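You operate a simulated robot arm through the tools that you are given. There is no shell and no other tool.

You run a simulated robot arm. Do the job below in one go: nothing can be reset, and whatever is moved stays where it is left.

## Task
Rinse the suds off both boards with warm water.
Fine: Set the sink knob, turn the water on and use the wand; stand it back in its holder and turn the water off. Leave the boards in place and the drain lever closed.

It is judged by the outcome, as a careful person would: the job done as asked, and still so three seconds after it is handed in. It fails if anything else is knocked over, pushed out of place, dropped, spilled or broken.

## Robot
A 6-joint arm with a two-finger gripper, fixed in place. Base frame: the origin is at the foot of the arm, x ahead of it, y to its left, z up. Readings come in cm, rad, newtons and seconds.
It reaches about 129.8 cm from its shoulder. Its first joint turns from -2.601 to 2.601 rad. Payload 1.57 kg.
Tool frame: the origin (TCP) lies between the finger pads and is the grasp point; the fingertips stand 2.1 cm ahead of it; z points along the fingers, y is the line along which they close. The gripper opens to 7 cm. The gripper's body begins 5 cm behind the TCP.
Orientation is that of the tool frame in the base frame, as [roll, pitch, yaw] about the fixed x, y, z axes, in that order (R = Rz(yaw) Ry(pitch) Rx(roll)). With the fingers straight down and closing along the base's y, the tool's x points along the base's -x, its y along +y and its z along -z.

## Interface
- The arm moves only by the tool send_rows. Its argument "plan" is text: rows parted by semicolons, each of 7 numbers parted by spaces: the shift along the tool's x, y, z in m, then the turn, a rotation vector about the tool's x, y, z in rad, then the gripper command, from -1 (shut) to 1 (fully open), values between in proportion. In form: dx dy dz ax ay az gripper; .... A call has 1 to 20 rows; each row is the pose to reach, as a shift and turn from the pose commanded when the call began, along the tool's axes at that moment. Each row takes 0.2 s and may step no farther than 5 cm and 0.15 rad from the row before; otherwise, or with a gripper value out of range, the whole call is refused. Where a pose cannot be reached the arm comes as near as it can. A force on the tool above 40 N (or 10 N above the force at the start of the call, whichever is more), or a blocked arm, ends the call early, and 0.2 s more pass. The fingers move at their own pace and stop on an object; they squeeze with about 25 N. The grip force told is the motor's: it shows also when the fingers shut on nothing. Time passes only in rows, and 0.2 s behind the last, so rows that repeat a pose let the fingers close. The reply holds the time, the measured pose of the TCP, the force on the tool along the base axes, the opening and the grip force, in the units named above and with some noise, with the torque about the TCP (base axes, N m) and any sound that the robot's microphone picked up.
- Cameras (640 x 400 px; columns grow to the right, rows downward): "scene" is fixed at [21.97, 49.93, 157.82]; the picture's right is [-0.59, -0.81, 0.00], its down [-0.49, 0.36, -0.80] and it looks along [0.64, -0.47, -0.60] (base axes); focal length 358 px, centre (320, 200). "wrist" rides on the gripper at [7.9, 0.4, -8.1] in the tool frame; the picture's right is [-0.05, 1.00, 0.00], its down [-0.67, -0.04, -0.74] and it looks along [-0.74, -0.04, 0.67] (tool axes); focal length 256 px, centre (320, 200). There is no depth. A picture from a camera that has moved, and an enlarged one, comes with that camera's place and axes in the base frame and with its lens.
- camera(camera): a new picture of that camera. No time passes.
- raise_lower(by): slides the trunk up (or, below 0, down) by that many cm; the arm rides with it, the base frame stays. It gives what a move gives, with no picture.
- zoom(camera, box): a new picture of the part [left, top, right, bottom] of that camera's present view, enlarged. No time passes.
- sign_off(): hands the job in; it is judged then, once.

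Places have to be worked out from the pictures, the camera data and where the tool is seen. Open the gripper and draw the arm clear of the work before you hand the job in, unless the task says otherwise.

The tools are called after "Emit:" as a command line: name --argument value ..., lists and objects as JSON in quotes. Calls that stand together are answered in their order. send_rows: Moves the arm, as the interface text tells. Its arguments: {"type":"object","properties":{"plan":{"type":"string"}},"required":["plan"]} The other tools are called the same way: raise_lower (by) slides the trunk up or down; camera (camera) takes a picture; zoom (camera, box) takes an enlarged picture of a part of a camera's view; sign_off () hands the job in.

At the start:

```text
t: 0.0
position: [66.48, -11.01, 125.05]
orientation: [-3.141, 0.002, 3.14]
contact_force: [-0.7, -0.2, 0.2]
wrist_torque: [0.01, 0.0, -0.03]
finger_gap: 7.01
gripper_force: 0.1
trunk travel left (down, up): [-93.2, 3.8]
```

scene: 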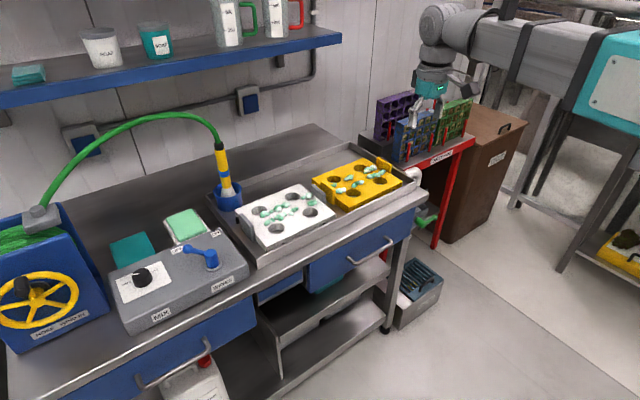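
wrist: 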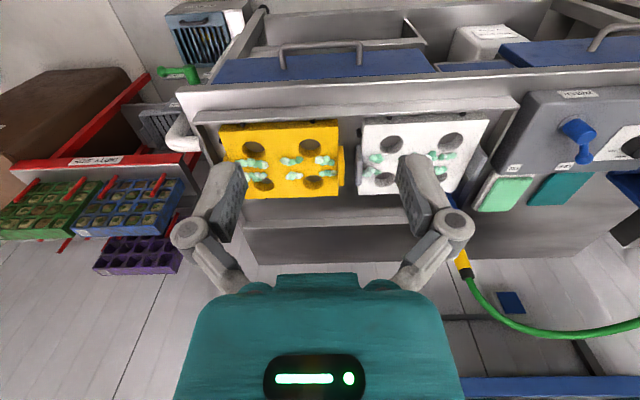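

I'll start by enlarging the parts of the view that matter: the control panel, the wand with its holder, and the boards.

Emit:
zoom --camera "scene" --box '[100, 200, 260, 340]'

Emit:
zoom --camera "scene" --box '[190, 120, 430, 270]'

Emit:
zoom --camera "wrist" --box '[440, 70, 640, 330]'

Emit:
zoom --camera "scene" --box '[0, 100, 260, 350]'

Emit:
zoom --camera "scene" --box '[350, 130, 470, 250]'

```text
2.86 times, centred on (180, 270) of scene
camera zoom: at [21.97, 49.93, 157.82], right [-0.59, -0.81, 0.0], down [-0.49, 0.36, -0.8], along [0.64, -0.47, -0.6], focal length 1024 px, centre (720, 0)
```

zoom: 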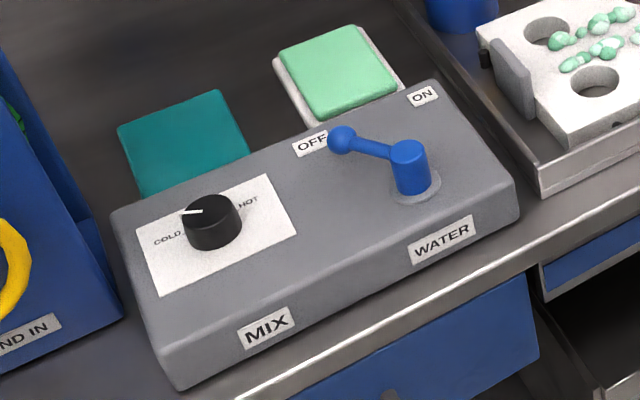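

```text
2.67 times, centred on (310, 195) of scene
camera zoom: at [21.97, 49.93, 157.82], right [-0.59, -0.81, 0.0], down [-0.49, 0.36, -0.8], along [0.64, -0.47, -0.6], focal length 955 px, centre (347, 213)
```

zoom: 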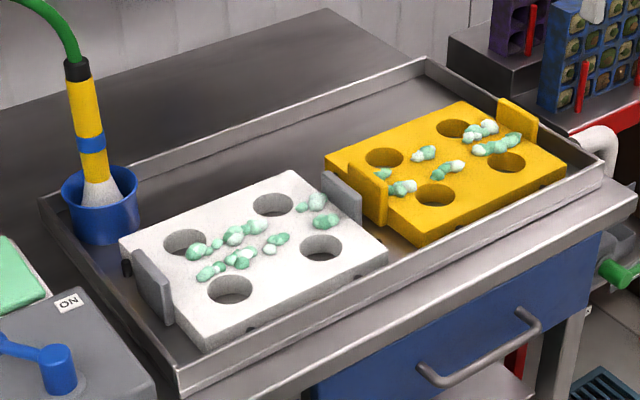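

```text
1.54 times, centred on (540, 200) of wrist
camera zoom: at [58.71, -10.56, 133.3], right [0.05, 1.0, 0.0], down [0.67, -0.04, 0.74], along [0.74, -0.04, -0.67], focal length 394 px, centre (-18, 200)
```

zoom: 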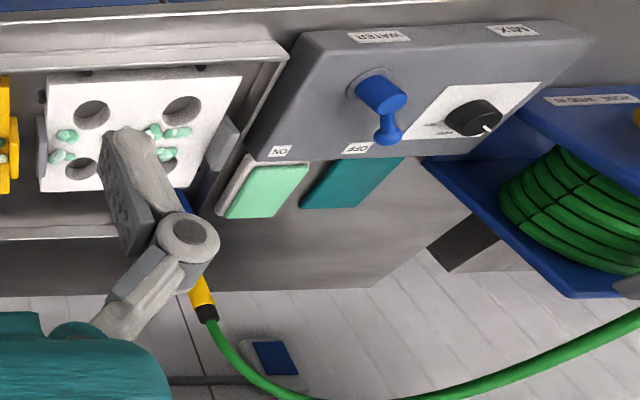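

```text
1.60 times, centred on (130, 225) of scene
camera zoom: at [21.97, 49.93, 157.82], right [-0.59, -0.81, 0.0], down [-0.49, 0.36, -0.8], along [0.64, -0.47, -0.6], focal length 573 px, centre (624, 160)
```

zoom: 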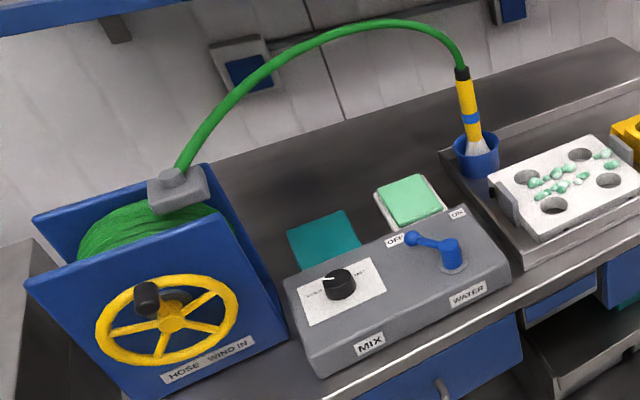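

```text
3.33 times, centred on (410, 190) of scene
camera zoom: at [21.97, 49.93, 157.82], right [-0.59, -0.81, 0.0], down [-0.49, 0.36, -0.8], along [0.64, -0.47, -0.6], focal length 1194 px, centre (20, 233)
```

zoom: 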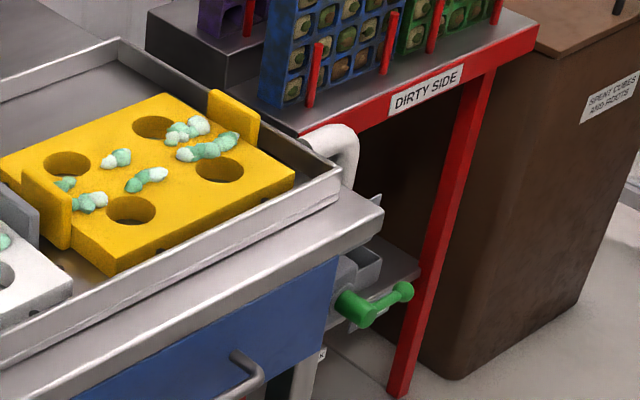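

Triangulating the two views puts the water lever hub near (87, 35, 95) and the wand top near (114, 19, 108). I'll move the gripper in front of and above the panel for a closer wrist view.

Emit:
send_rows --plan "0 0.045 0 0 0 0 1; 0 0.09 0 0 0 0 1; 0 0.135 0.01 0 0 0 1; 0 0.18 0.03 0 0 0 1; 0 0.225 0.05 0 0 0 1; 0 0.27 0.06 0 0 0 1; 0 0.315 0.07 0 0 0 1; 0 0.36 0.08 0 0 0 1; 0 0.405 0.09 0 0 0 1; 0 0.44 0.09 0 0 0 1"

Emit:
camera --camera "wrist"

Emit:
camera --camera "scene"

```text
t: 2.2
position: [66.92, 32.66, 124.98]
orientation: [3.141, -0.001, -3.141]
contact_force: [0.9, 1.2, 0.0]
wrist_torque: [-0.01, 0.03, 0.03]
finger_gap: 7.0
gripper_force: 0.1
out of reach, approached as far as the arm can: row 3, 4, 5, 6, 7, 8, 9, 10
trunk travel left (down, up): [-93.2, 3.8]
```

```text
taken
camera wrist: at [58.99, 33.18, 133.29], right [0.05, 1.0, 0.0], down [0.67, -0.04, 0.74], along [0.74, -0.04, -0.67], focal length 256 px, centre (320, 200)
```

wrist: 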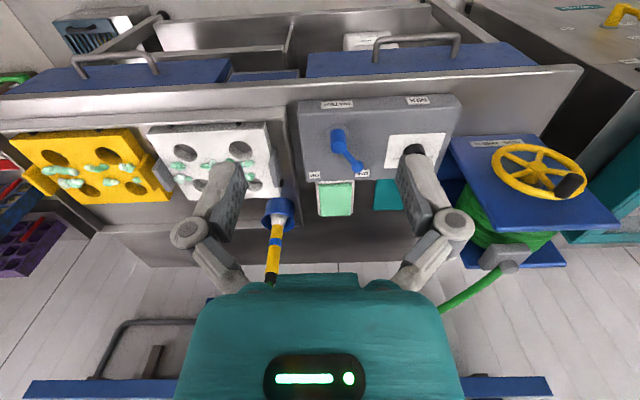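

```text
taken
```

scene: 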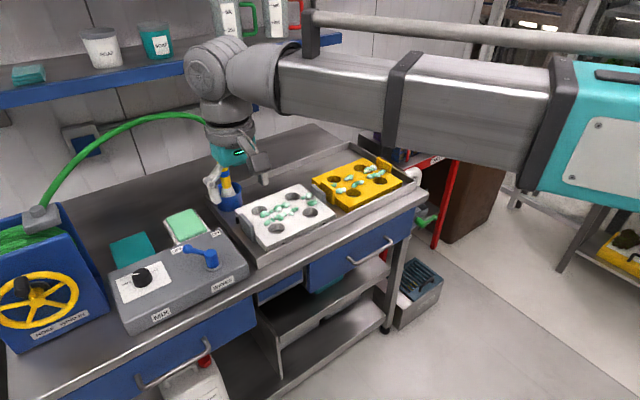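

The fingers-down pose can't go below z≈125 with the trunk up here, so I'll lower the trunk. Nothing lies under the gripper for about 30 cm.

Emit:
raise_lower --by -12

Emit:
camera --camera "wrist"

Emit:
camera --camera "scene"

```text
t: 3.7
position: [66.87, 32.69, 113.15]
orientation: [-3.139, 0.001, -3.14]
contact_force: [0.0, 0.7, -0.8]
wrist_torque: [-0.02, -0.01, 0.01]
finger_gap: 7.0
gripper_force: 0.0
trunk travel left (down, up): [-81.2, 15.8]
```

```text
taken
camera wrist: at [58.97, 33.07, 121.31], right [0.05, 1.0, 0.0], down [0.67, -0.04, 0.74], along [0.74, -0.04, -0.67], focal length 256 px, centre (320, 200)
```

wrist: 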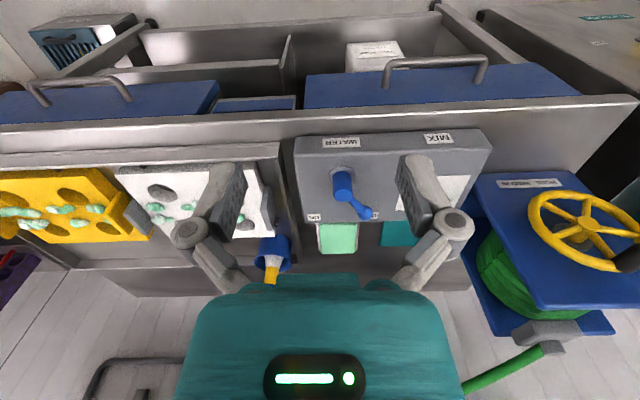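

```text
taken
```

scene: 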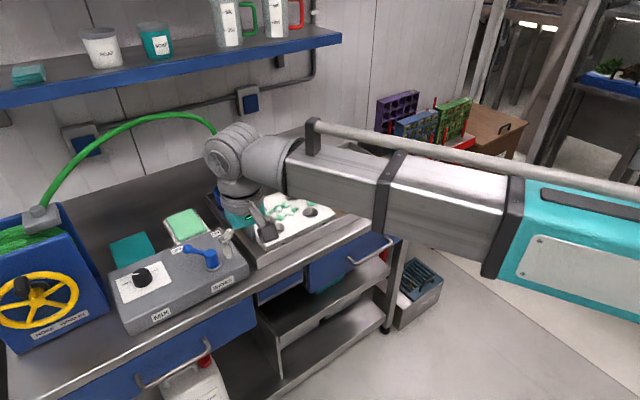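

Zooming on the panel in the wrist view lets me locate the lever, knob and labels.

Emit:
zoom --camera "wrist" --box '[280, 120, 500, 260]'

Emit:
zoom --camera "scene" --box '[100, 220, 260, 320]'

```text
2.86 times, centred on (390, 190) of wrist
camera zoom: at [58.97, 33.07, 121.31], right [0.05, 1.0, 0.0], down [0.67, -0.04, 0.74], along [0.74, -0.04, -0.67], focal length 731 px, centre (120, 229)
```

zoom: 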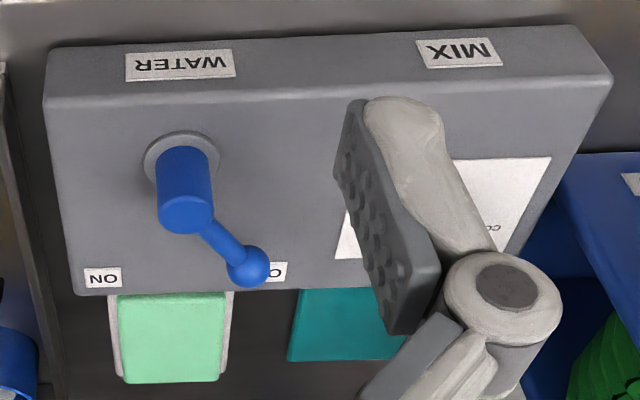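

```text
4.00 times, centred on (180, 270) of scene
camera zoom: at [21.97, 49.93, 157.82], right [-0.59, -0.81, 0.0], down [-0.49, 0.36, -0.8], along [0.64, -0.47, -0.6], focal length 1433 px, centre (880, -80)
```

zoom: 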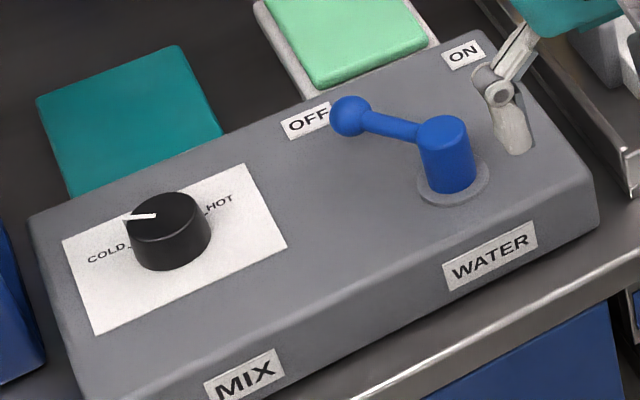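

The hub sits at about (88.4, 35.3), with the panel top at z≈90, the lever ball near (94, 39, 93), and ON at about -30°. The knob is near (92, 50, 93) and points at COLD. I'll slide over so the knob shows between the fingers.

Emit:
send_rows --plan "0 0.045 0 0 0 0 1; 0 0.09 0 0 0 0 1; 0 0.135 0 0 0 0 1; -0.02 0.17 0 0 0 0 1; -0.04 0.17 0.01 0 0 0 1"

Emit:
camera --camera "wrist"

Emit:
camera --camera "scene"

```text
t: 4.9
position: [70.59, 49.84, 112.95]
orientation: [3.141, -0.002, 3.141]
contact_force: [0.9, -0.7, 0.7]
wrist_torque: [-0.01, 0.01, 0.03]
finger_gap: 7.01
gripper_force: 0.1
out of reach, approached as far as the arm can: row 5
trunk travel left (down, up): [-81.2, 15.8]
```

```text
taken
camera wrist: at [62.81, 50.33, 121.29], right [0.05, 1.0, 0.0], down [0.67, -0.04, 0.74], along [0.74, -0.04, -0.67], focal length 256 px, centre (320, 200)
```

wrist: 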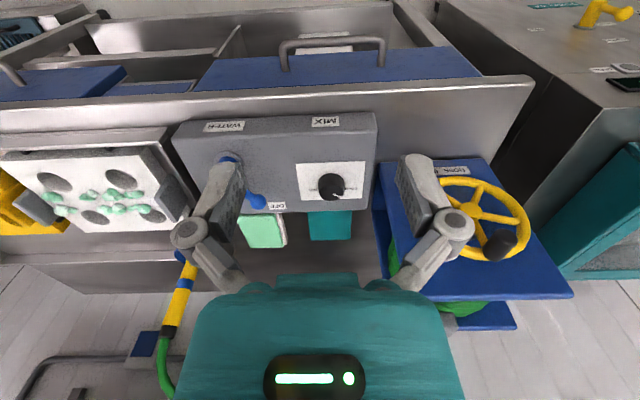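

```text
taken
```

scene: 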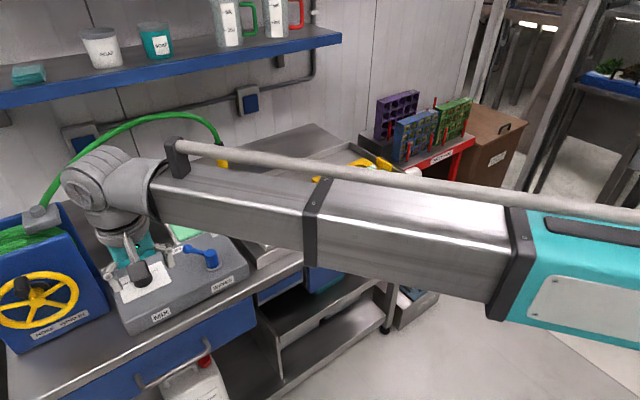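

The boom looks like a horizontal telescope, so height has to come from the trunk. The knob is now between the fingers, so I'll enlarge it.

Emit:
zoom --camera "wrist" --box '[270, 150, 390, 225]'

Emit:
zoom --camera "wrist" --box '[160, 100, 400, 250]'

```text
5.33 times, centred on (330, 188) of wrist
camera zoom: at [62.81, 50.33, 121.29], right [0.05, 1.0, 0.0], down [0.67, -0.04, 0.74], along [0.74, -0.04, -0.67], focal length 1365 px, centre (267, 267)
```

zoom: 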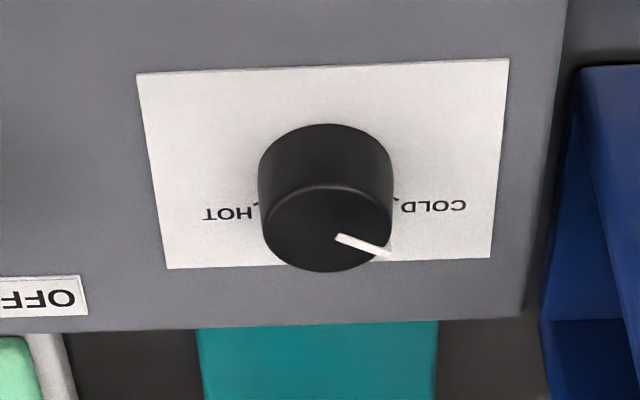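

```text
2.67 times, centred on (280, 175) of wrist
camera zoom: at [62.81, 50.33, 121.29], right [0.05, 1.0, 0.0], down [0.67, -0.04, 0.74], along [0.74, -0.04, -0.67], focal length 683 px, centre (427, 267)
```

zoom: 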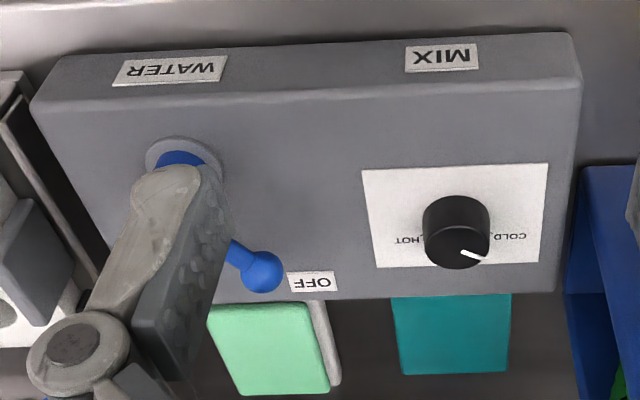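

The knob is about 4 cm across, centred near (92.9, 50.6), with its base at z≈89.8 and top at z≈92.6. Its pointer sits at about +57° (COLD), and HOT is at about -57°. I'll extend over it at the present height, which keeps clear of the reel (y>59) and the hose (x≈117).

Emit:
send_rows --plan "-0.045 0.004 0 0 0 0 1; -0.09 0.008 0 0 0 0 1; -0.135 0.008 0 0 0 0 1; -0.18 0.008 0 0 0 0 1; -0.21 0.008 0 0 0 0 1; -0.223 0.008 0 0 0 0 1"

Emit:
camera --camera "wrist"

Emit:
camera --camera "scene"

```text
t: 6.3
position: [93.44, 50.75, 113.06]
orientation: [3.141, 0.0, 3.14]
contact_force: [-0.4, 0.1, -0.3]
wrist_torque: [0.03, 0.02, 0.01]
finger_gap: 7.02
gripper_force: 0.1
out of reach, approached as far as the arm can: row 5, 6
trunk travel left (down, up): [-81.2, 15.8]
```

```text
taken
camera wrist: at [85.52, 51.15, 121.28], right [0.05, 1.0, 0.0], down [0.67, -0.04, 0.74], along [0.74, -0.04, -0.67], focal length 256 px, centre (320, 200)
```

wrist: 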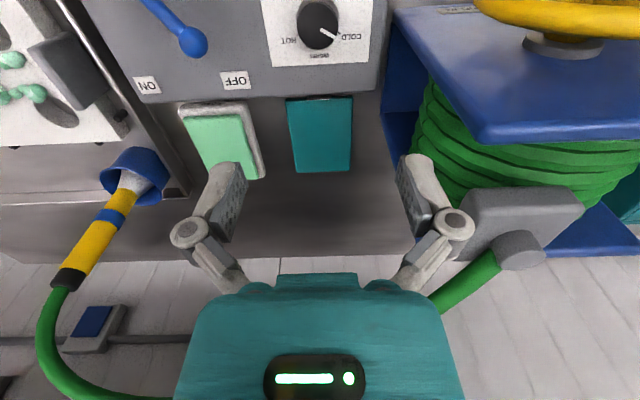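

```text
taken
```

scene: 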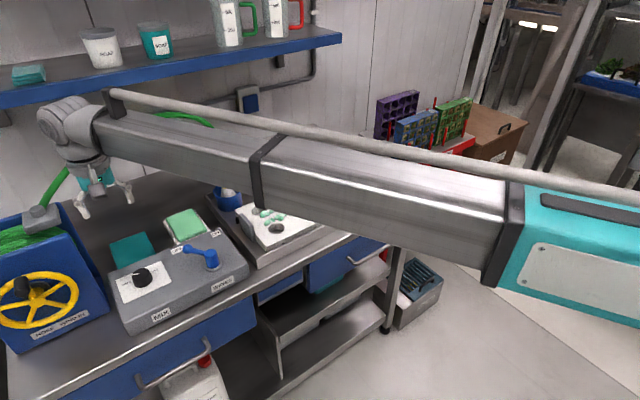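

A small label near the knob has come into view, so I'll zoom in on it.

Emit:
zoom --camera "wrist" --box '[260, 0, 380, 75]'

Emit:
zoom --camera "wrist" --box '[20, 100, 220, 300]'

```text
5.33 times, centred on (320, 38) of wrist
camera zoom: at [85.52, 51.15, 121.28], right [0.05, 1.0, 0.0], down [0.67, -0.04, 0.74], along [0.74, -0.04, -0.67], focal length 1365 px, centre (320, 1067)
```

zoom: 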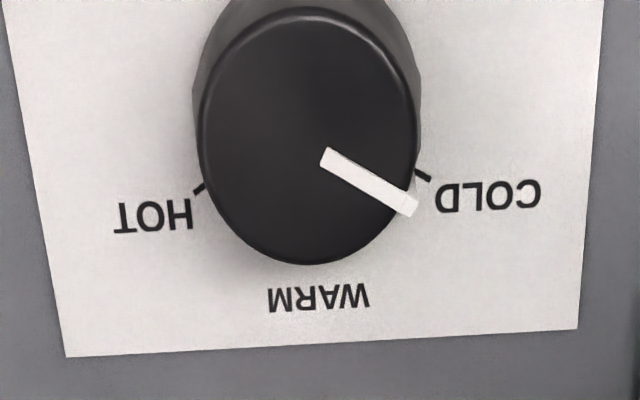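

```text
2.00 times, centred on (120, 200) of wrist
camera zoom: at [85.52, 51.15, 121.28], right [0.05, 1.0, 0.0], down [0.67, -0.04, 0.74], along [0.74, -0.04, -0.67], focal length 512 px, centre (720, 200)
```

zoom: 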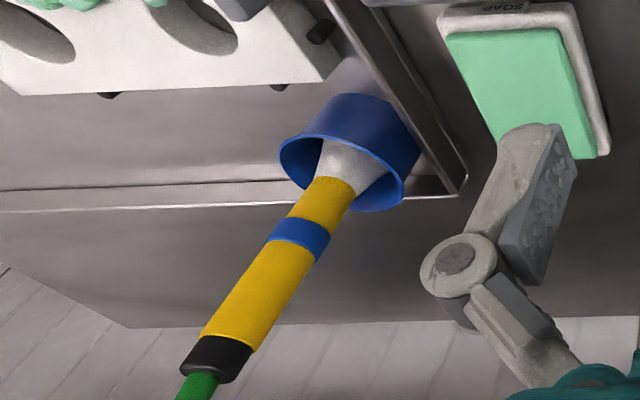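

WARM is marked midway between the two, straight toward the wall, so the pointer has to turn about 57° clockwise seen from above. I'll nudge the TCP onto the knob axis, then lower partway.

Emit:
send_rows --plan "0.006 -0.001 0 0 0 0 1; 0.006 -0.001 0 0 0 0 1"

Emit:
raise_lower --by -15

Emit:
camera --camera "wrist"

Emit:
camera --camera "scene"

```text
t: 6.9
position: [92.8, 50.53, 113.07]
orientation: [-3.141, 0.001, -3.141]
contact_force: [0.6, -0.2, -0.3]
wrist_torque: [-0.01, -0.03, 0.01]
finger_gap: 7.0
gripper_force: 0.0
trunk travel left (down, up): [-81.2, 15.8]
```

```text
t: 8.7
position: [92.73, 50.64, 98.05]
orientation: [3.141, 0.0, -3.141]
contact_force: [-0.5, 0.3, -0.1]
wrist_torque: [-0.01, 0.0, 0.01]
finger_gap: 7.01
gripper_force: 0.1
trunk travel left (down, up): [-66.2, 30.8]
```

```text
taken
camera wrist: at [84.85, 50.96, 106.3], right [0.05, 1.0, 0.0], down [0.67, -0.04, 0.74], along [0.74, -0.04, -0.67], focal length 256 px, centre (320, 200)
```

wrist: 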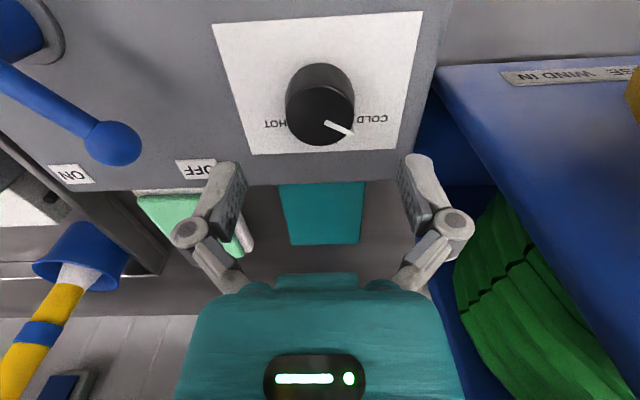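

```text
taken
```

scene: 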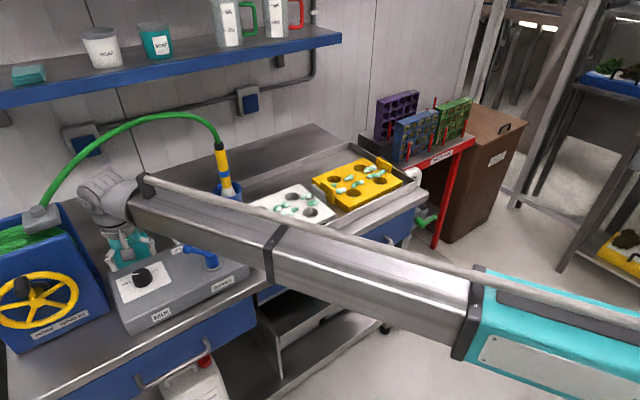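

The knob is centred under the TCP. I'll lower the rest of the way to z≈92.5, which leaves the fingertips just above the panel.

Emit:
raise_lower --by -5.4

Emit:
camera --camera "wrist"

```text
t: 9.6
position: [92.71, 50.43, 92.66]
orientation: [3.14, 0.001, -3.141]
contact_force: [-0.8, -0.4, -0.1]
wrist_torque: [-0.01, -0.02, -0.02]
finger_gap: 7.01
gripper_force: 0.0
trunk travel left (down, up): [-60.8, 36.2]
```

```text
taken
camera wrist: at [84.84, 50.96, 100.9], right [0.05, 1.0, 0.0], down [0.67, -0.04, 0.74], along [0.74, -0.04, -0.67], focal length 256 px, centre (320, 200)
```

wrist: 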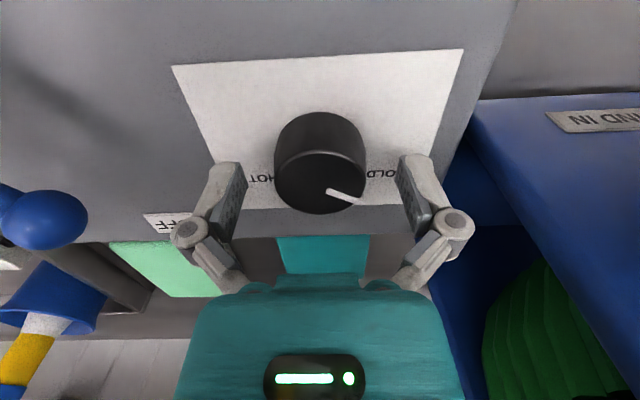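

The knob is centred between the pads. I'll close on it.

Emit:
send_rows --plan "0 0 0 0 0 0 -1; 0 0 0 0 0 0 -1; 0 0 0 0 0 0 -1; 0 0 0 0 0 0 -1"

Emit:
camera --camera "wrist"

```text
t: 10.6
position: [92.73, 50.45, 92.68]
orientation: [-3.141, 0.001, -3.14]
contact_force: [1.6, 2.2, 5.4]
wrist_torque: [0.04, 0.04, -0.02]
finger_gap: 4.14
gripper_force: 32.2
trunk travel left (down, up): [-60.8, 36.2]
```

```text
taken
camera wrist: at [84.84, 50.97, 100.92], right [0.05, 1.0, 0.0], down [0.67, -0.04, 0.75], along [0.74, -0.04, -0.67], focal length 256 px, centre (320, 200)
```

wrist: 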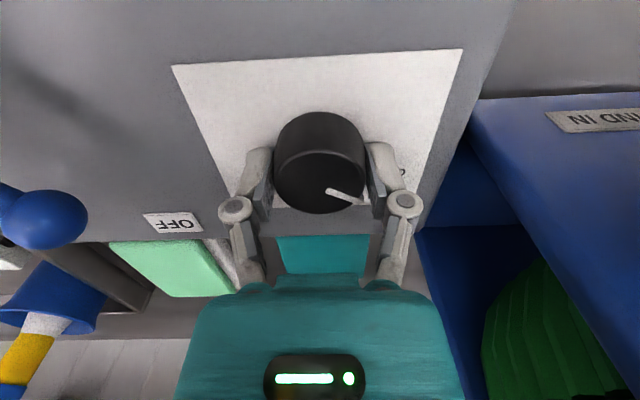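

It's gripped with a 4.1 cm gap. I'll turn clockwise in small steps and check partway.

Emit:
send_rows --plan "0 0 0 0 0 0.1 -1; 0 0 0 0 0 0.2 -1; 0 0 0 0 0 0.3 -1; 0 0 0 0 0 0.4 -1; 0 0 0 0 0 0.5 -1"

Emit:
camera --camera "wrist"

```text
t: 11.8
position: [92.77, 50.24, 92.69]
orientation: [3.141, 0.0, 2.639]
contact_force: [4.0, -5.0, 4.1]
wrist_torque: [0.27, -0.36, 0.0]
finger_gap: 4.13
gripper_force: 32.2
trunk travel left (down, up): [-60.8, 36.2]
```

```text
taken
camera wrist: at [85.99, 54.64, 100.92], right [0.53, 0.85, 0.0], down [0.57, -0.35, 0.75], along [0.63, -0.39, -0.67], focal length 256 px, centre (320, 200)
```

wrist: 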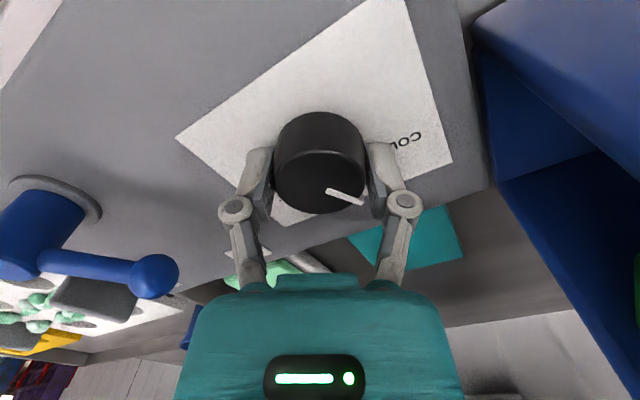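

The pointer keeps its place relative to the gripper, so the knob turns with it. I'll turn the remaining 0.5 rad.

Emit:
send_rows --plan "0 0 0 0 0 0.1 -1; 0 0 0 0 0 0.2 -1; 0 0 0 0 0 0.3 -1; 0 0 0 0 0 0.4 -1; 0 0 0 0 0 0.5 -1"

Emit:
camera --camera "wrist"

Emit:
camera --camera "scene"

```text
t: 13.0
position: [92.74, 50.32, 92.66]
orientation: [-3.139, -0.001, 2.139]
contact_force: [-10.9, -14.3, -7.5]
wrist_torque: [-0.71, -0.04, 0.01]
finger_gap: 4.16
gripper_force: 32.4
trunk travel left (down, up): [-60.8, 36.2]
```

```text
taken
camera wrist: at [88.77, 57.28, 100.93], right [0.87, 0.49, 0.0], down [0.33, -0.58, 0.74], along [0.37, -0.65, -0.67], focal length 256 px, centre (320, 200)
```

wrist: 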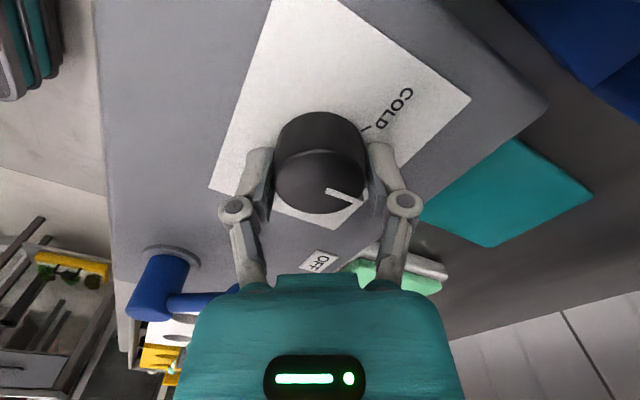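

```text
taken
```

scene: 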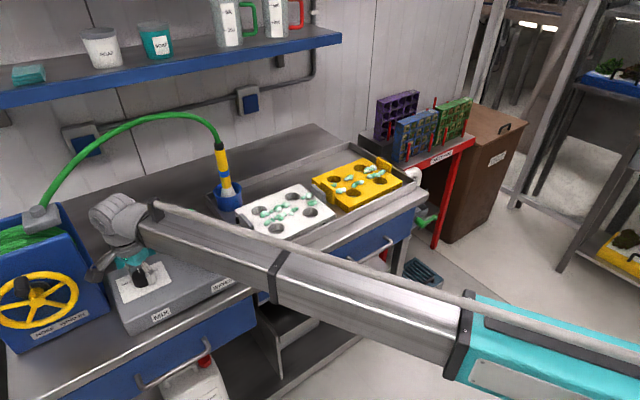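

The pointer now reads within about 2° of straight toward the wall, at WARM. I'll release and raise.

Emit:
send_rows --plan "0 0 0 0 0 0 0; 0 0 0 0 0 0 1; 0 0 0 0 0 0 1; 0 0 0 0 0 0 1"

Emit:
raise_lower --by 10

Emit:
camera --camera "wrist"

```text
t: 14.0
position: [92.82, 50.45, 92.55]
orientation: [3.141, -0.001, 2.142]
contact_force: [-0.1, 0.5, 0.4]
wrist_torque: [-0.01, 0.0, 0.01]
finger_gap: 7.0
gripper_force: 0.1
trunk travel left (down, up): [-60.8, 36.2]
```

```text
t: 15.3
position: [92.76, 50.39, 102.66]
orientation: [-3.141, 0.001, 2.142]
contact_force: [-0.5, 0.0, -0.2]
wrist_torque: [0.02, -0.01, -0.05]
finger_gap: 7.03
gripper_force: 0.0
trunk travel left (down, up): [-70.8, 26.2]
```

```text
taken
camera wrist: at [88.83, 57.43, 110.87], right [0.87, 0.49, 0.0], down [0.33, -0.58, 0.74], along [0.37, -0.65, -0.67], focal length 256 px, centre (320, 200)
```

wrist: 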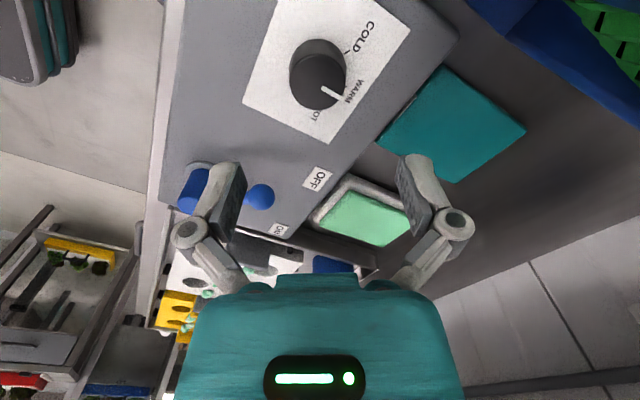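

The pointer is at WARM. Before turning on any water, I'll rotate the wrist back, retreat to a clear spot, and test the tilted gripper pose I need for the wand.

Emit:
raise_lower --by 10

Emit:
send_rows --plan "0 0 0 0 0 -0.14 1; 0 0 0 0 0 -0.28 1; 0 0 0 0 0 -0.42 1; 0 0 0 0 0 -0.56 1; 0 0 0 0 0 -0.7 1; 0 0 0 0 0 -0.84 1; 0 0 0 0 0 -0.98 1; 0 0 0 0 0 -1.0 1"

Emit:
send_rows --plan "0.045 -0.02 0 0 0 0 1; 0.09 -0.04 0 0 0 0 1; 0.135 -0.08 0 0 0 0 1; 0.17 -0.12 0 0 0 0 1; 0.18 -0.16 0 0 0 0 1; 0.18 -0.20 0 0 0 0 1"

Emit:
send_rows --plan "0 0 0 0 -0.12 0 1; 0 0 0 0 -0.24 0 1; 0 0 0 0 -0.36 0 1; 0 0 0 0 -0.48 0 1; 0 0 0 0 -0.6 0 1; 0 0 0 0 -0.72 0 1; 0 0 0 0 -0.785 0 1"

Emit:
camera --camera "scene"

Emit:
camera --camera "wrist"

```text
t: 16.7
position: [92.77, 50.65, 112.67]
orientation: [3.14, 0.001, 2.141]
contact_force: [-0.4, -1.0, 0.2]
wrist_torque: [0.02, 0.01, 0.02]
finger_gap: 7.01
gripper_force: 0.1
trunk travel left (down, up): [-80.8, 16.2]
```

```text
t: 18.5
position: [92.74, 50.29, 112.7]
orientation: [3.141, 0.0, -3.139]
contact_force: [-0.1, -1.1, 0.2]
wrist_torque: [-0.03, -0.01, 0.01]
finger_gap: 7.02
gripper_force: 0.0
trunk travel left (down, up): [-80.8, 16.2]
```

```text
refused: row 3 steps farther than a row can; nothing moved
```

```text
t: 20.1
position: [92.52, 50.37, 118.1]
orientation: [-3.141, 0.785, -3.142]
contact_force: [0.4, -0.2, -0.4]
wrist_torque: [0.0, 0.0, -0.02]
finger_gap: 6.99
gripper_force: 0.0
out of reach, approached as far as the arm can: row 2, 3, 4, 5, 6, 7
trunk travel left (down, up): [-80.8, 16.2]
```

```text
taken
```

scene: 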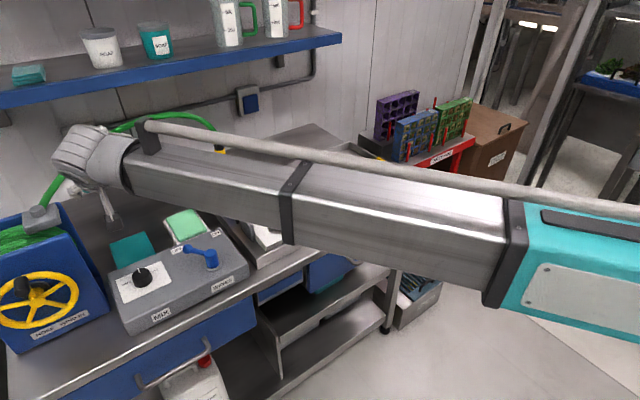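

```text
taken
camera wrist: at [81.27, 50.86, 118.36], right [0.04, 1.0, 0.04], down [-0.06, -0.04, 1.0], along [1.0, -0.04, 0.05], focal length 256 px, centre (320, 200)
```

wrist: 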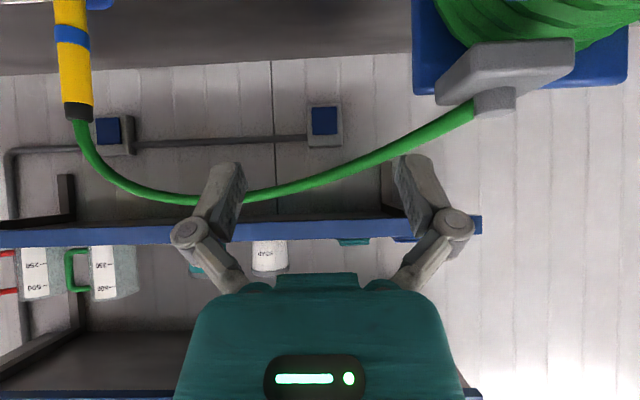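

The 45° tilt works, and the TCP only rises about 5 cm because the wrist pivot stays level. I'll go back to fingers-down and move above the lever ball, with the gripper open.

Emit:
send_rows --plan "0 0 0 0 0.12 0 1; 0 0 0 0 0.24 0 1; 0 0 0 0 0.36 0 1; 0 0 0 0 0.48 0 1; 0 0 0 0 0.6 0 1; 0 0 0 0 0.72 0 1; 0 0 0 0 0.785 0 1"

```text
t: 21.7
position: [92.64, 50.42, 112.65]
orientation: [-3.141, 0.0, 3.14]
contact_force: [0.3, 1.0, 0.9]
wrist_torque: [0.0, -0.04, 0.0]
finger_gap: 7.0
gripper_force: 0.0
out of reach, approached as far as the arm can: row 1, 2, 3, 4, 5, 6, 7
trunk travel left (down, up): [-80.8, 16.2]
```

Next I'll shift over the lever ball.

Emit:
send_rows --plan "0 -0.04 0 0 0 0 1; 0 -0.08 0 0 0 0 1; -0.01 -0.118 0 0 0 0 1; -0.01 -0.118 0 0 0 0 1"

Emit:
raise_lower --by -13

Emit:
camera --camera "wrist"

Emit:
camera --camera "scene"

```text
t: 22.7
position: [93.84, 38.54, 112.68]
orientation: [3.141, -0.001, 3.141]
contact_force: [-1.2, -0.1, -0.4]
wrist_torque: [0.01, 0.04, -0.04]
finger_gap: 7.01
gripper_force: 0.0
trunk travel left (down, up): [-80.8, 16.2]
```

```text
t: 24.2
position: [93.81, 38.49, 99.68]
orientation: [-3.141, 0.001, 3.141]
contact_force: [0.4, 1.0, 0.7]
wrist_torque: [-0.01, -0.02, 0.03]
finger_gap: 6.98
gripper_force: 0.0
trunk travel left (down, up): [-67.8, 29.2]
```

```text
taken
camera wrist: at [85.91, 39.02, 107.9], right [0.05, 1.0, 0.0], down [0.67, -0.04, 0.74], along [0.74, -0.04, -0.67], focal length 256 px, centre (320, 200)
```

wrist: 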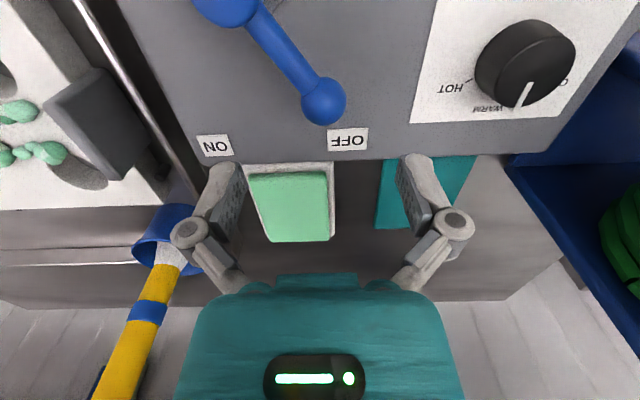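

```text
taken
```

scene: 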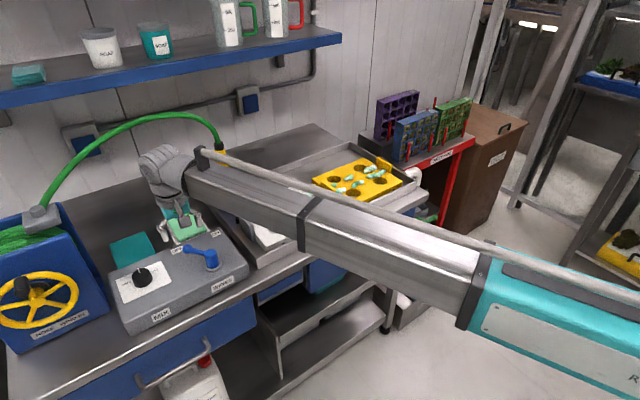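

The ball sits near (93.5, 38.9), right between the fingers, and the knob reads WARM. I'll lower to straddle the ball.

Emit:
raise_lower --by -6.3

Emit:
camera --camera "wrist"

```text
t: 25.3
position: [93.76, 38.5, 93.34]
orientation: [-3.14, 0.003, -3.141]
contact_force: [0.1, -1.4, 0.3]
wrist_torque: [-0.03, 0.01, 0.03]
finger_gap: 6.99
gripper_force: 0.0
trunk travel left (down, up): [-61.5, 35.5]
```

```text
taken
camera wrist: at [85.91, 39.01, 101.6], right [0.05, 1.0, 0.0], down [0.67, -0.04, 0.74], along [0.74, -0.04, -0.67], focal length 256 px, centre (320, 200)
```

wrist: 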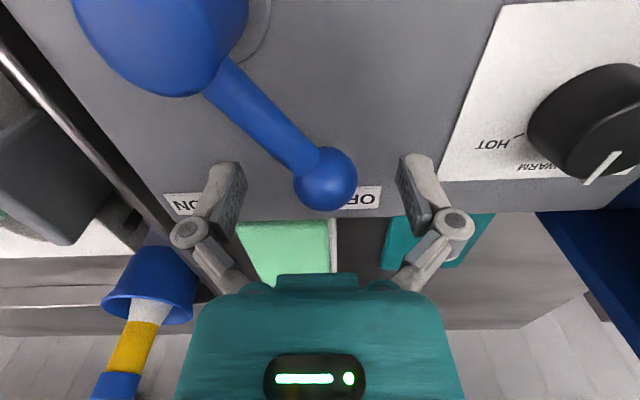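

The ball is centred between the pads. I'll narrow the gap to about 3.2 cm and sweep the ball along its arc from OFF toward ON.

Emit:
send_rows --plan "0 0 0 0 0 0 -0.09; 0 0 0 0 0 0 -0.09; 0 0 0 0 0 0 -0.09; -0.004 -0.01 0 0 0 0 -0.09; -0.007 -0.02 0 0 0 0 -0.09; -0.010 -0.03 0 0 0 0 -0.09; -0.010 -0.04 0 0 0 0 -0.09; -0.007 -0.05 0 0 0 0 -0.09; -0.003 -0.06 0 0 0 0 -0.09; 0 -0.066 0 0 0 0 -0.09"

Emit:
camera --camera "wrist"

Emit:
camera --camera "scene"

```text
t: 27.5
position: [93.7, 31.85, 93.28]
orientation: [3.142, -0.001, 3.141]
contact_force: [-0.5, 0.2, 0.4]
wrist_torque: [0.03, -0.01, -0.02]
finger_gap: 3.19
gripper_force: 0.4
trunk travel left (down, up): [-61.5, 35.5]
```

```text
taken
camera wrist: at [85.82, 32.32, 101.59], right [0.05, 1.0, 0.0], down [0.67, -0.04, 0.74], along [0.74, -0.04, -0.67], focal length 256 px, centre (320, 200)
```

wrist: 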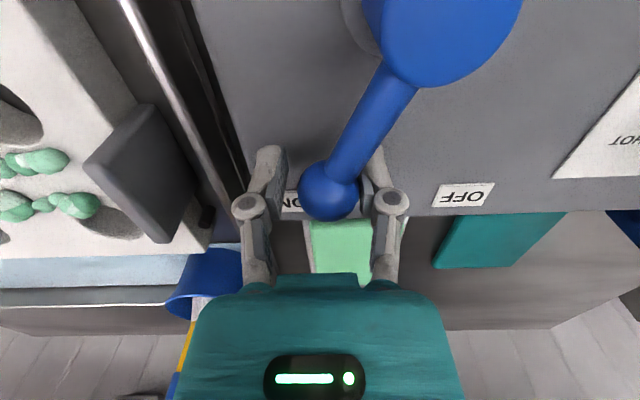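

```text
taken
```

scene: 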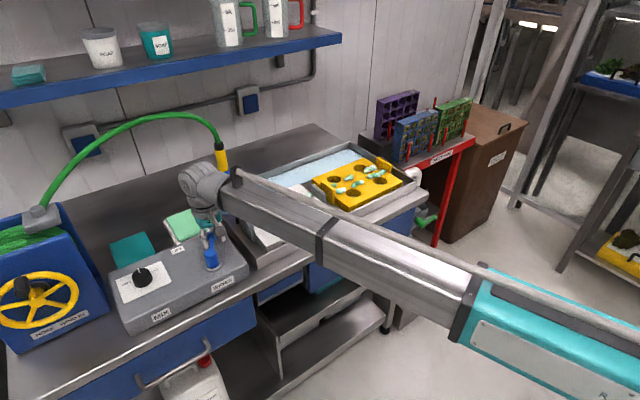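

The lever is over ON and water is already running into the tray. I'll push it a hair more to be sure it's fully on, open up, and raise clear.

Emit:
send_rows --plan "0 -0.005 0 0 0 0 -0.09; 0 -0.005 0 0 0 0 0.6; 0 -0.003 0 0 0 0 1"

Emit:
raise_lower --by 8

Emit:
camera --camera "wrist"

Emit:
camera --camera "scene"

```text
t: 28.3
position: [93.76, 31.63, 93.36]
orientation: [3.141, 0.0, -3.139]
contact_force: [0.0, -0.4, -0.1]
wrist_torque: [0.0, 0.02, -0.02]
finger_gap: 6.95
gripper_force: 0.0
trunk travel left (down, up): [-61.5, 35.5]
```

```text
t: 29.4
position: [93.7, 31.63, 101.4]
orientation: [-3.141, 0.001, -3.141]
contact_force: [0.9, 0.0, -0.4]
wrist_torque: [0.05, 0.0, -0.04]
finger_gap: 6.97
gripper_force: 0.0
trunk travel left (down, up): [-69.5, 27.5]
```

```text
taken
camera wrist: at [85.81, 32.09, 109.58], right [0.05, 1.0, 0.0], down [0.67, -0.04, 0.74], along [0.74, -0.04, -0.67], focal length 256 px, centre (320, 200)
```

wrist: 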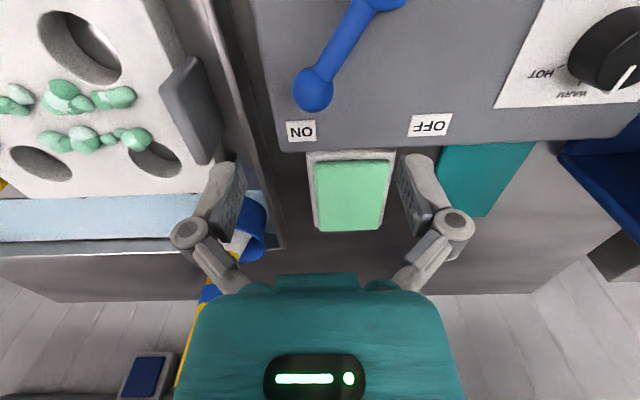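

```text
taken
```

scene: 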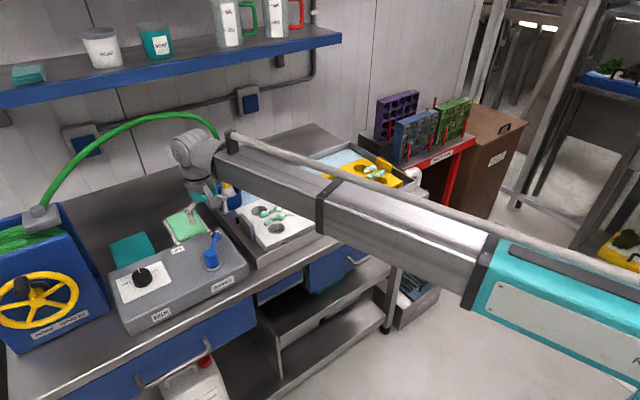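

The lever is at ON and the knob at WARM. Now I'll tilt the gripper 45° while moving in front of the wand.

Emit:
send_rows --plan "-0.013 -0.018 -0.0012 0 -0.115 0 1; -0.026 -0.036 -0.0048 0 -0.23 0 1; -0.04 -0.054 -0.0109 0 -0.345 0 1; -0.053 -0.071 -0.0192 0 -0.46 0 1; -0.067 -0.089 -0.0296 0 -0.575 0 1; -0.08 -0.107 -0.042 0 -0.69 0 1; -0.093 -0.123 -0.054 0 -0.785 0 1"

Emit:
camera --camera "wrist"

Emit:
camera --camera "scene"

```text
t: 31.0
position: [102.99, 19.26, 106.82]
orientation: [3.141, 0.784, -3.14]
contact_force: [0.8, -0.2, -0.1]
wrist_torque: [-0.04, 0.02, -0.02]
finger_gap: 6.98
gripper_force: 0.0
trunk travel left (down, up): [-69.5, 27.5]
```

```text
taken
camera wrist: at [91.65, 19.69, 107.06], right [0.04, 1.0, 0.04], down [-0.06, -0.04, 1.0], along [1.0, -0.04, 0.05], focal length 256 px, centre (320, 200)
```

wrist: 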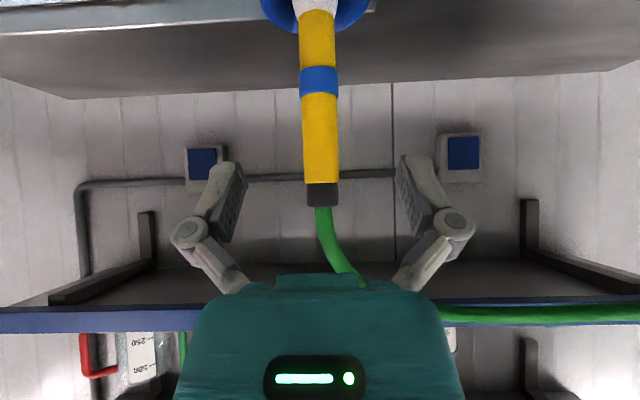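

```text
taken
```

scene: 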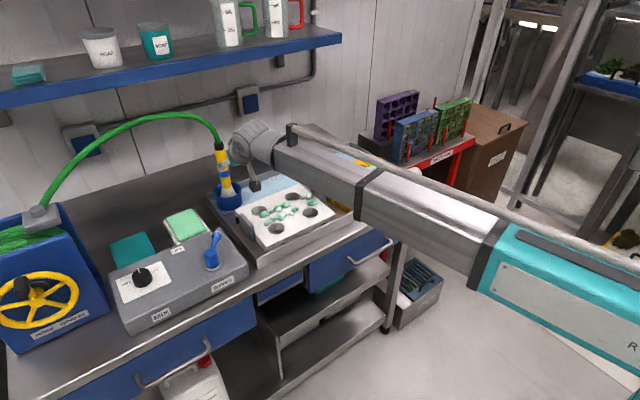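

The wand stands centred between the fingers, with the yellow grip between z≈99 and 106.7. I'll lower to z≈102.5.

Emit:
raise_lower --by -4.3

Emit:
send_rows --plan "-0.018 0 0.018 0 0 0 1; -0.036 0 0.036 0 0 0 1; -0.054 0 0.054 0 0 0 1"

Emit:
camera --camera "wrist"

Emit:
camera --camera "scene"

```text
t: 31.9
position: [102.93, 19.26, 102.5]
orientation: [-3.141, 0.783, -3.14]
contact_force: [-0.2, -0.2, 0.4]
wrist_torque: [0.03, -0.02, 0.01]
finger_gap: 6.98
gripper_force: 0.1
trunk travel left (down, up): [-65.2, 31.8]
```

```text
t: 32.7
position: [110.54, 19.28, 102.56]
orientation: [-3.141, 0.786, -3.142]
contact_force: [0.4, 0.2, 0.0]
wrist_torque: [0.04, 0.01, 0.0]
finger_gap: 6.99
gripper_force: 0.1
trunk travel left (down, up): [-65.2, 31.8]
```

```text
taken
camera wrist: at [99.24, 19.71, 102.74], right [0.04, 1.0, 0.04], down [-0.06, -0.04, 1.0], along [1.0, -0.04, 0.05], focal length 256 px, centre (320, 200)
```

wrist: 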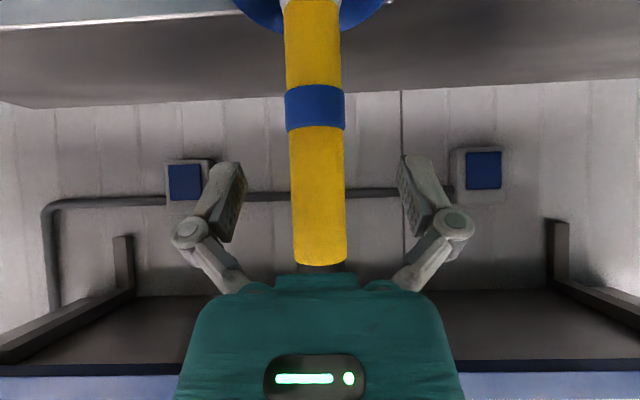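

```text
taken
```

scene: 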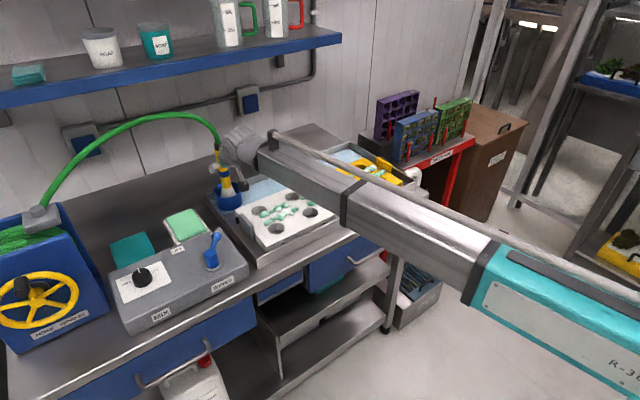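

The wand's apparent width puts its axis at x≈113.2, so I'll advance 2.7 cm more and close.

Emit:
send_rows --plan "-0.01 0 0.01 0 0 0 1; -0.019 0 0.019 0 0 0 1; -0.019 0 0.019 0 0 0 -1; -0.019 0 0.019 0 0 0 -1; -0.019 0 0.019 0 0 0 -1; -0.019 0 0.019 0 0 0 -1"

Emit:
camera --camera "wrist"

```text
t: 34.1
position: [113.12, 19.25, 102.49]
orientation: [3.141, 0.786, -3.141]
contact_force: [-0.4, -1.8, 3.7]
wrist_torque: [-0.2, -0.12, -0.07]
finger_gap: 2.93
gripper_force: 25.0
trunk travel left (down, up): [-65.2, 31.8]
```

```text
taken
camera wrist: at [101.84, 19.75, 102.79], right [0.04, 1.0, 0.04], down [-0.05, -0.04, 1.0], along [1.0, -0.04, 0.05], focal length 256 px, centre (320, 200)
```

wrist: 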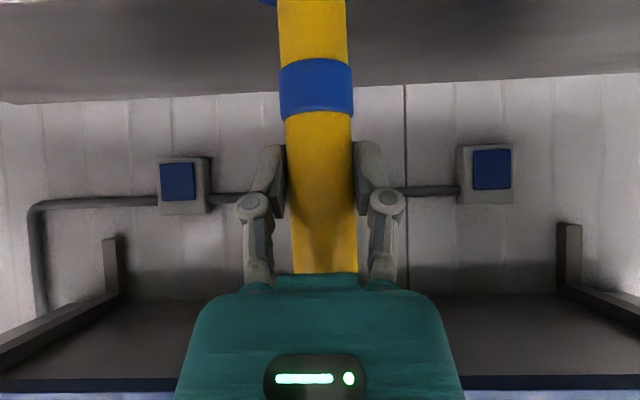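

The wand is gripped with a 2.93 cm gap on the yellow part. I'll lift it straight out of the holder.

Emit:
raise_lower --by 10

Emit:
camera --camera "scene"

Emit:
zoom --camera "scene" --box '[180, 110, 340, 250]'

```text
t: 35.4
position: [113.2, 19.31, 112.45]
orientation: [3.14, 0.785, -3.14]
contact_force: [0.0, 0.4, -3.9]
wrist_torque: [-0.03, 0.01, 0.0]
finger_gap: 2.92
gripper_force: 24.8
trunk travel left (down, up): [-75.2, 21.8]
```

```text
taken
```

scene: 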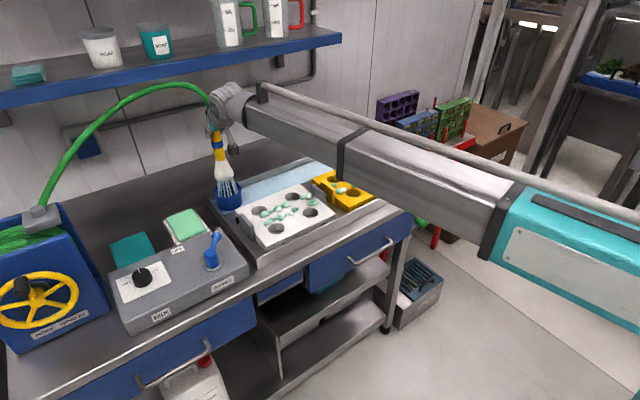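

```text
2.86 times, centred on (260, 180) of scene
camera zoom: at [21.97, 49.93, 157.82], right [-0.59, -0.81, 0.0], down [-0.49, 0.36, -0.8], along [0.64, -0.47, -0.6], focal length 1024 px, centre (491, 257)
```

zoom: 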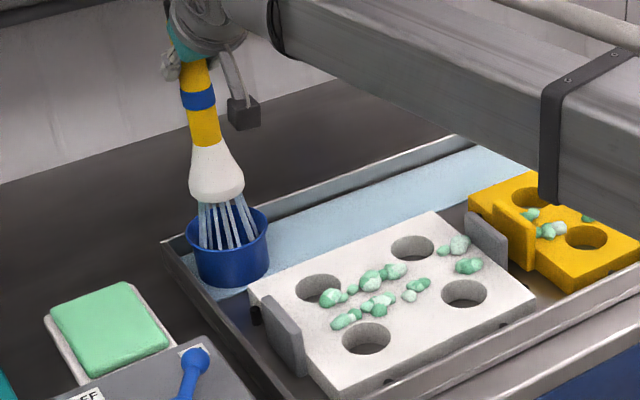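

The wand is out, with the nozzle at z≈96.5 (16 cm below the TCP), spraying straight down into the tray. I'll move it over the white board's +y end and look.

Emit:
send_rows --plan "0.02 -0.003 -0.02 0 0 0 -1; 0.04 -0.007 -0.04 0 0 0 -1; 0.06 -0.012 -0.06 0 0 0 -1; 0.08 -0.018 -0.08 0 0 0 -1; 0.097 -0.023 -0.097 0 0 0 -1; 0.097 -0.035 -0.097 0 0 0 -1; 0.097 -0.047 -0.097 0 0 0 -1"

Emit:
camera --camera "scene"

Emit:
zoom --camera "scene" --box '[180, 110, 420, 270]'

```text
t: 37.0
position: [99.47, 14.59, 112.46]
orientation: [-3.14, 0.785, -3.141]
contact_force: [-0.1, 0.8, -4.1]
wrist_torque: [0.01, -0.02, -0.02]
finger_gap: 2.93
gripper_force: 25.2
trunk travel left (down, up): [-75.2, 21.8]
```

```text
taken
```

scene: 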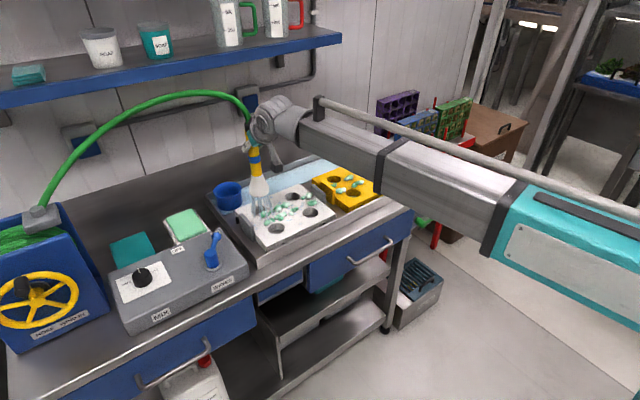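

```text
2.50 times, centred on (300, 190) of scene
camera zoom: at [21.97, 49.93, 157.82], right [-0.59, -0.81, 0.0], down [-0.49, 0.36, -0.8], along [0.64, -0.47, -0.6], focal length 896 px, centre (370, 225)
```

zoom: 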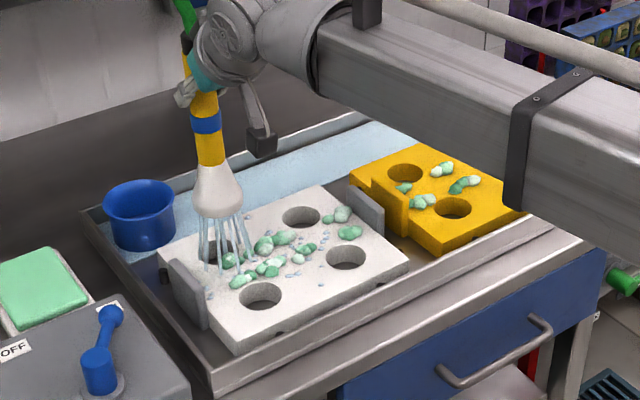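

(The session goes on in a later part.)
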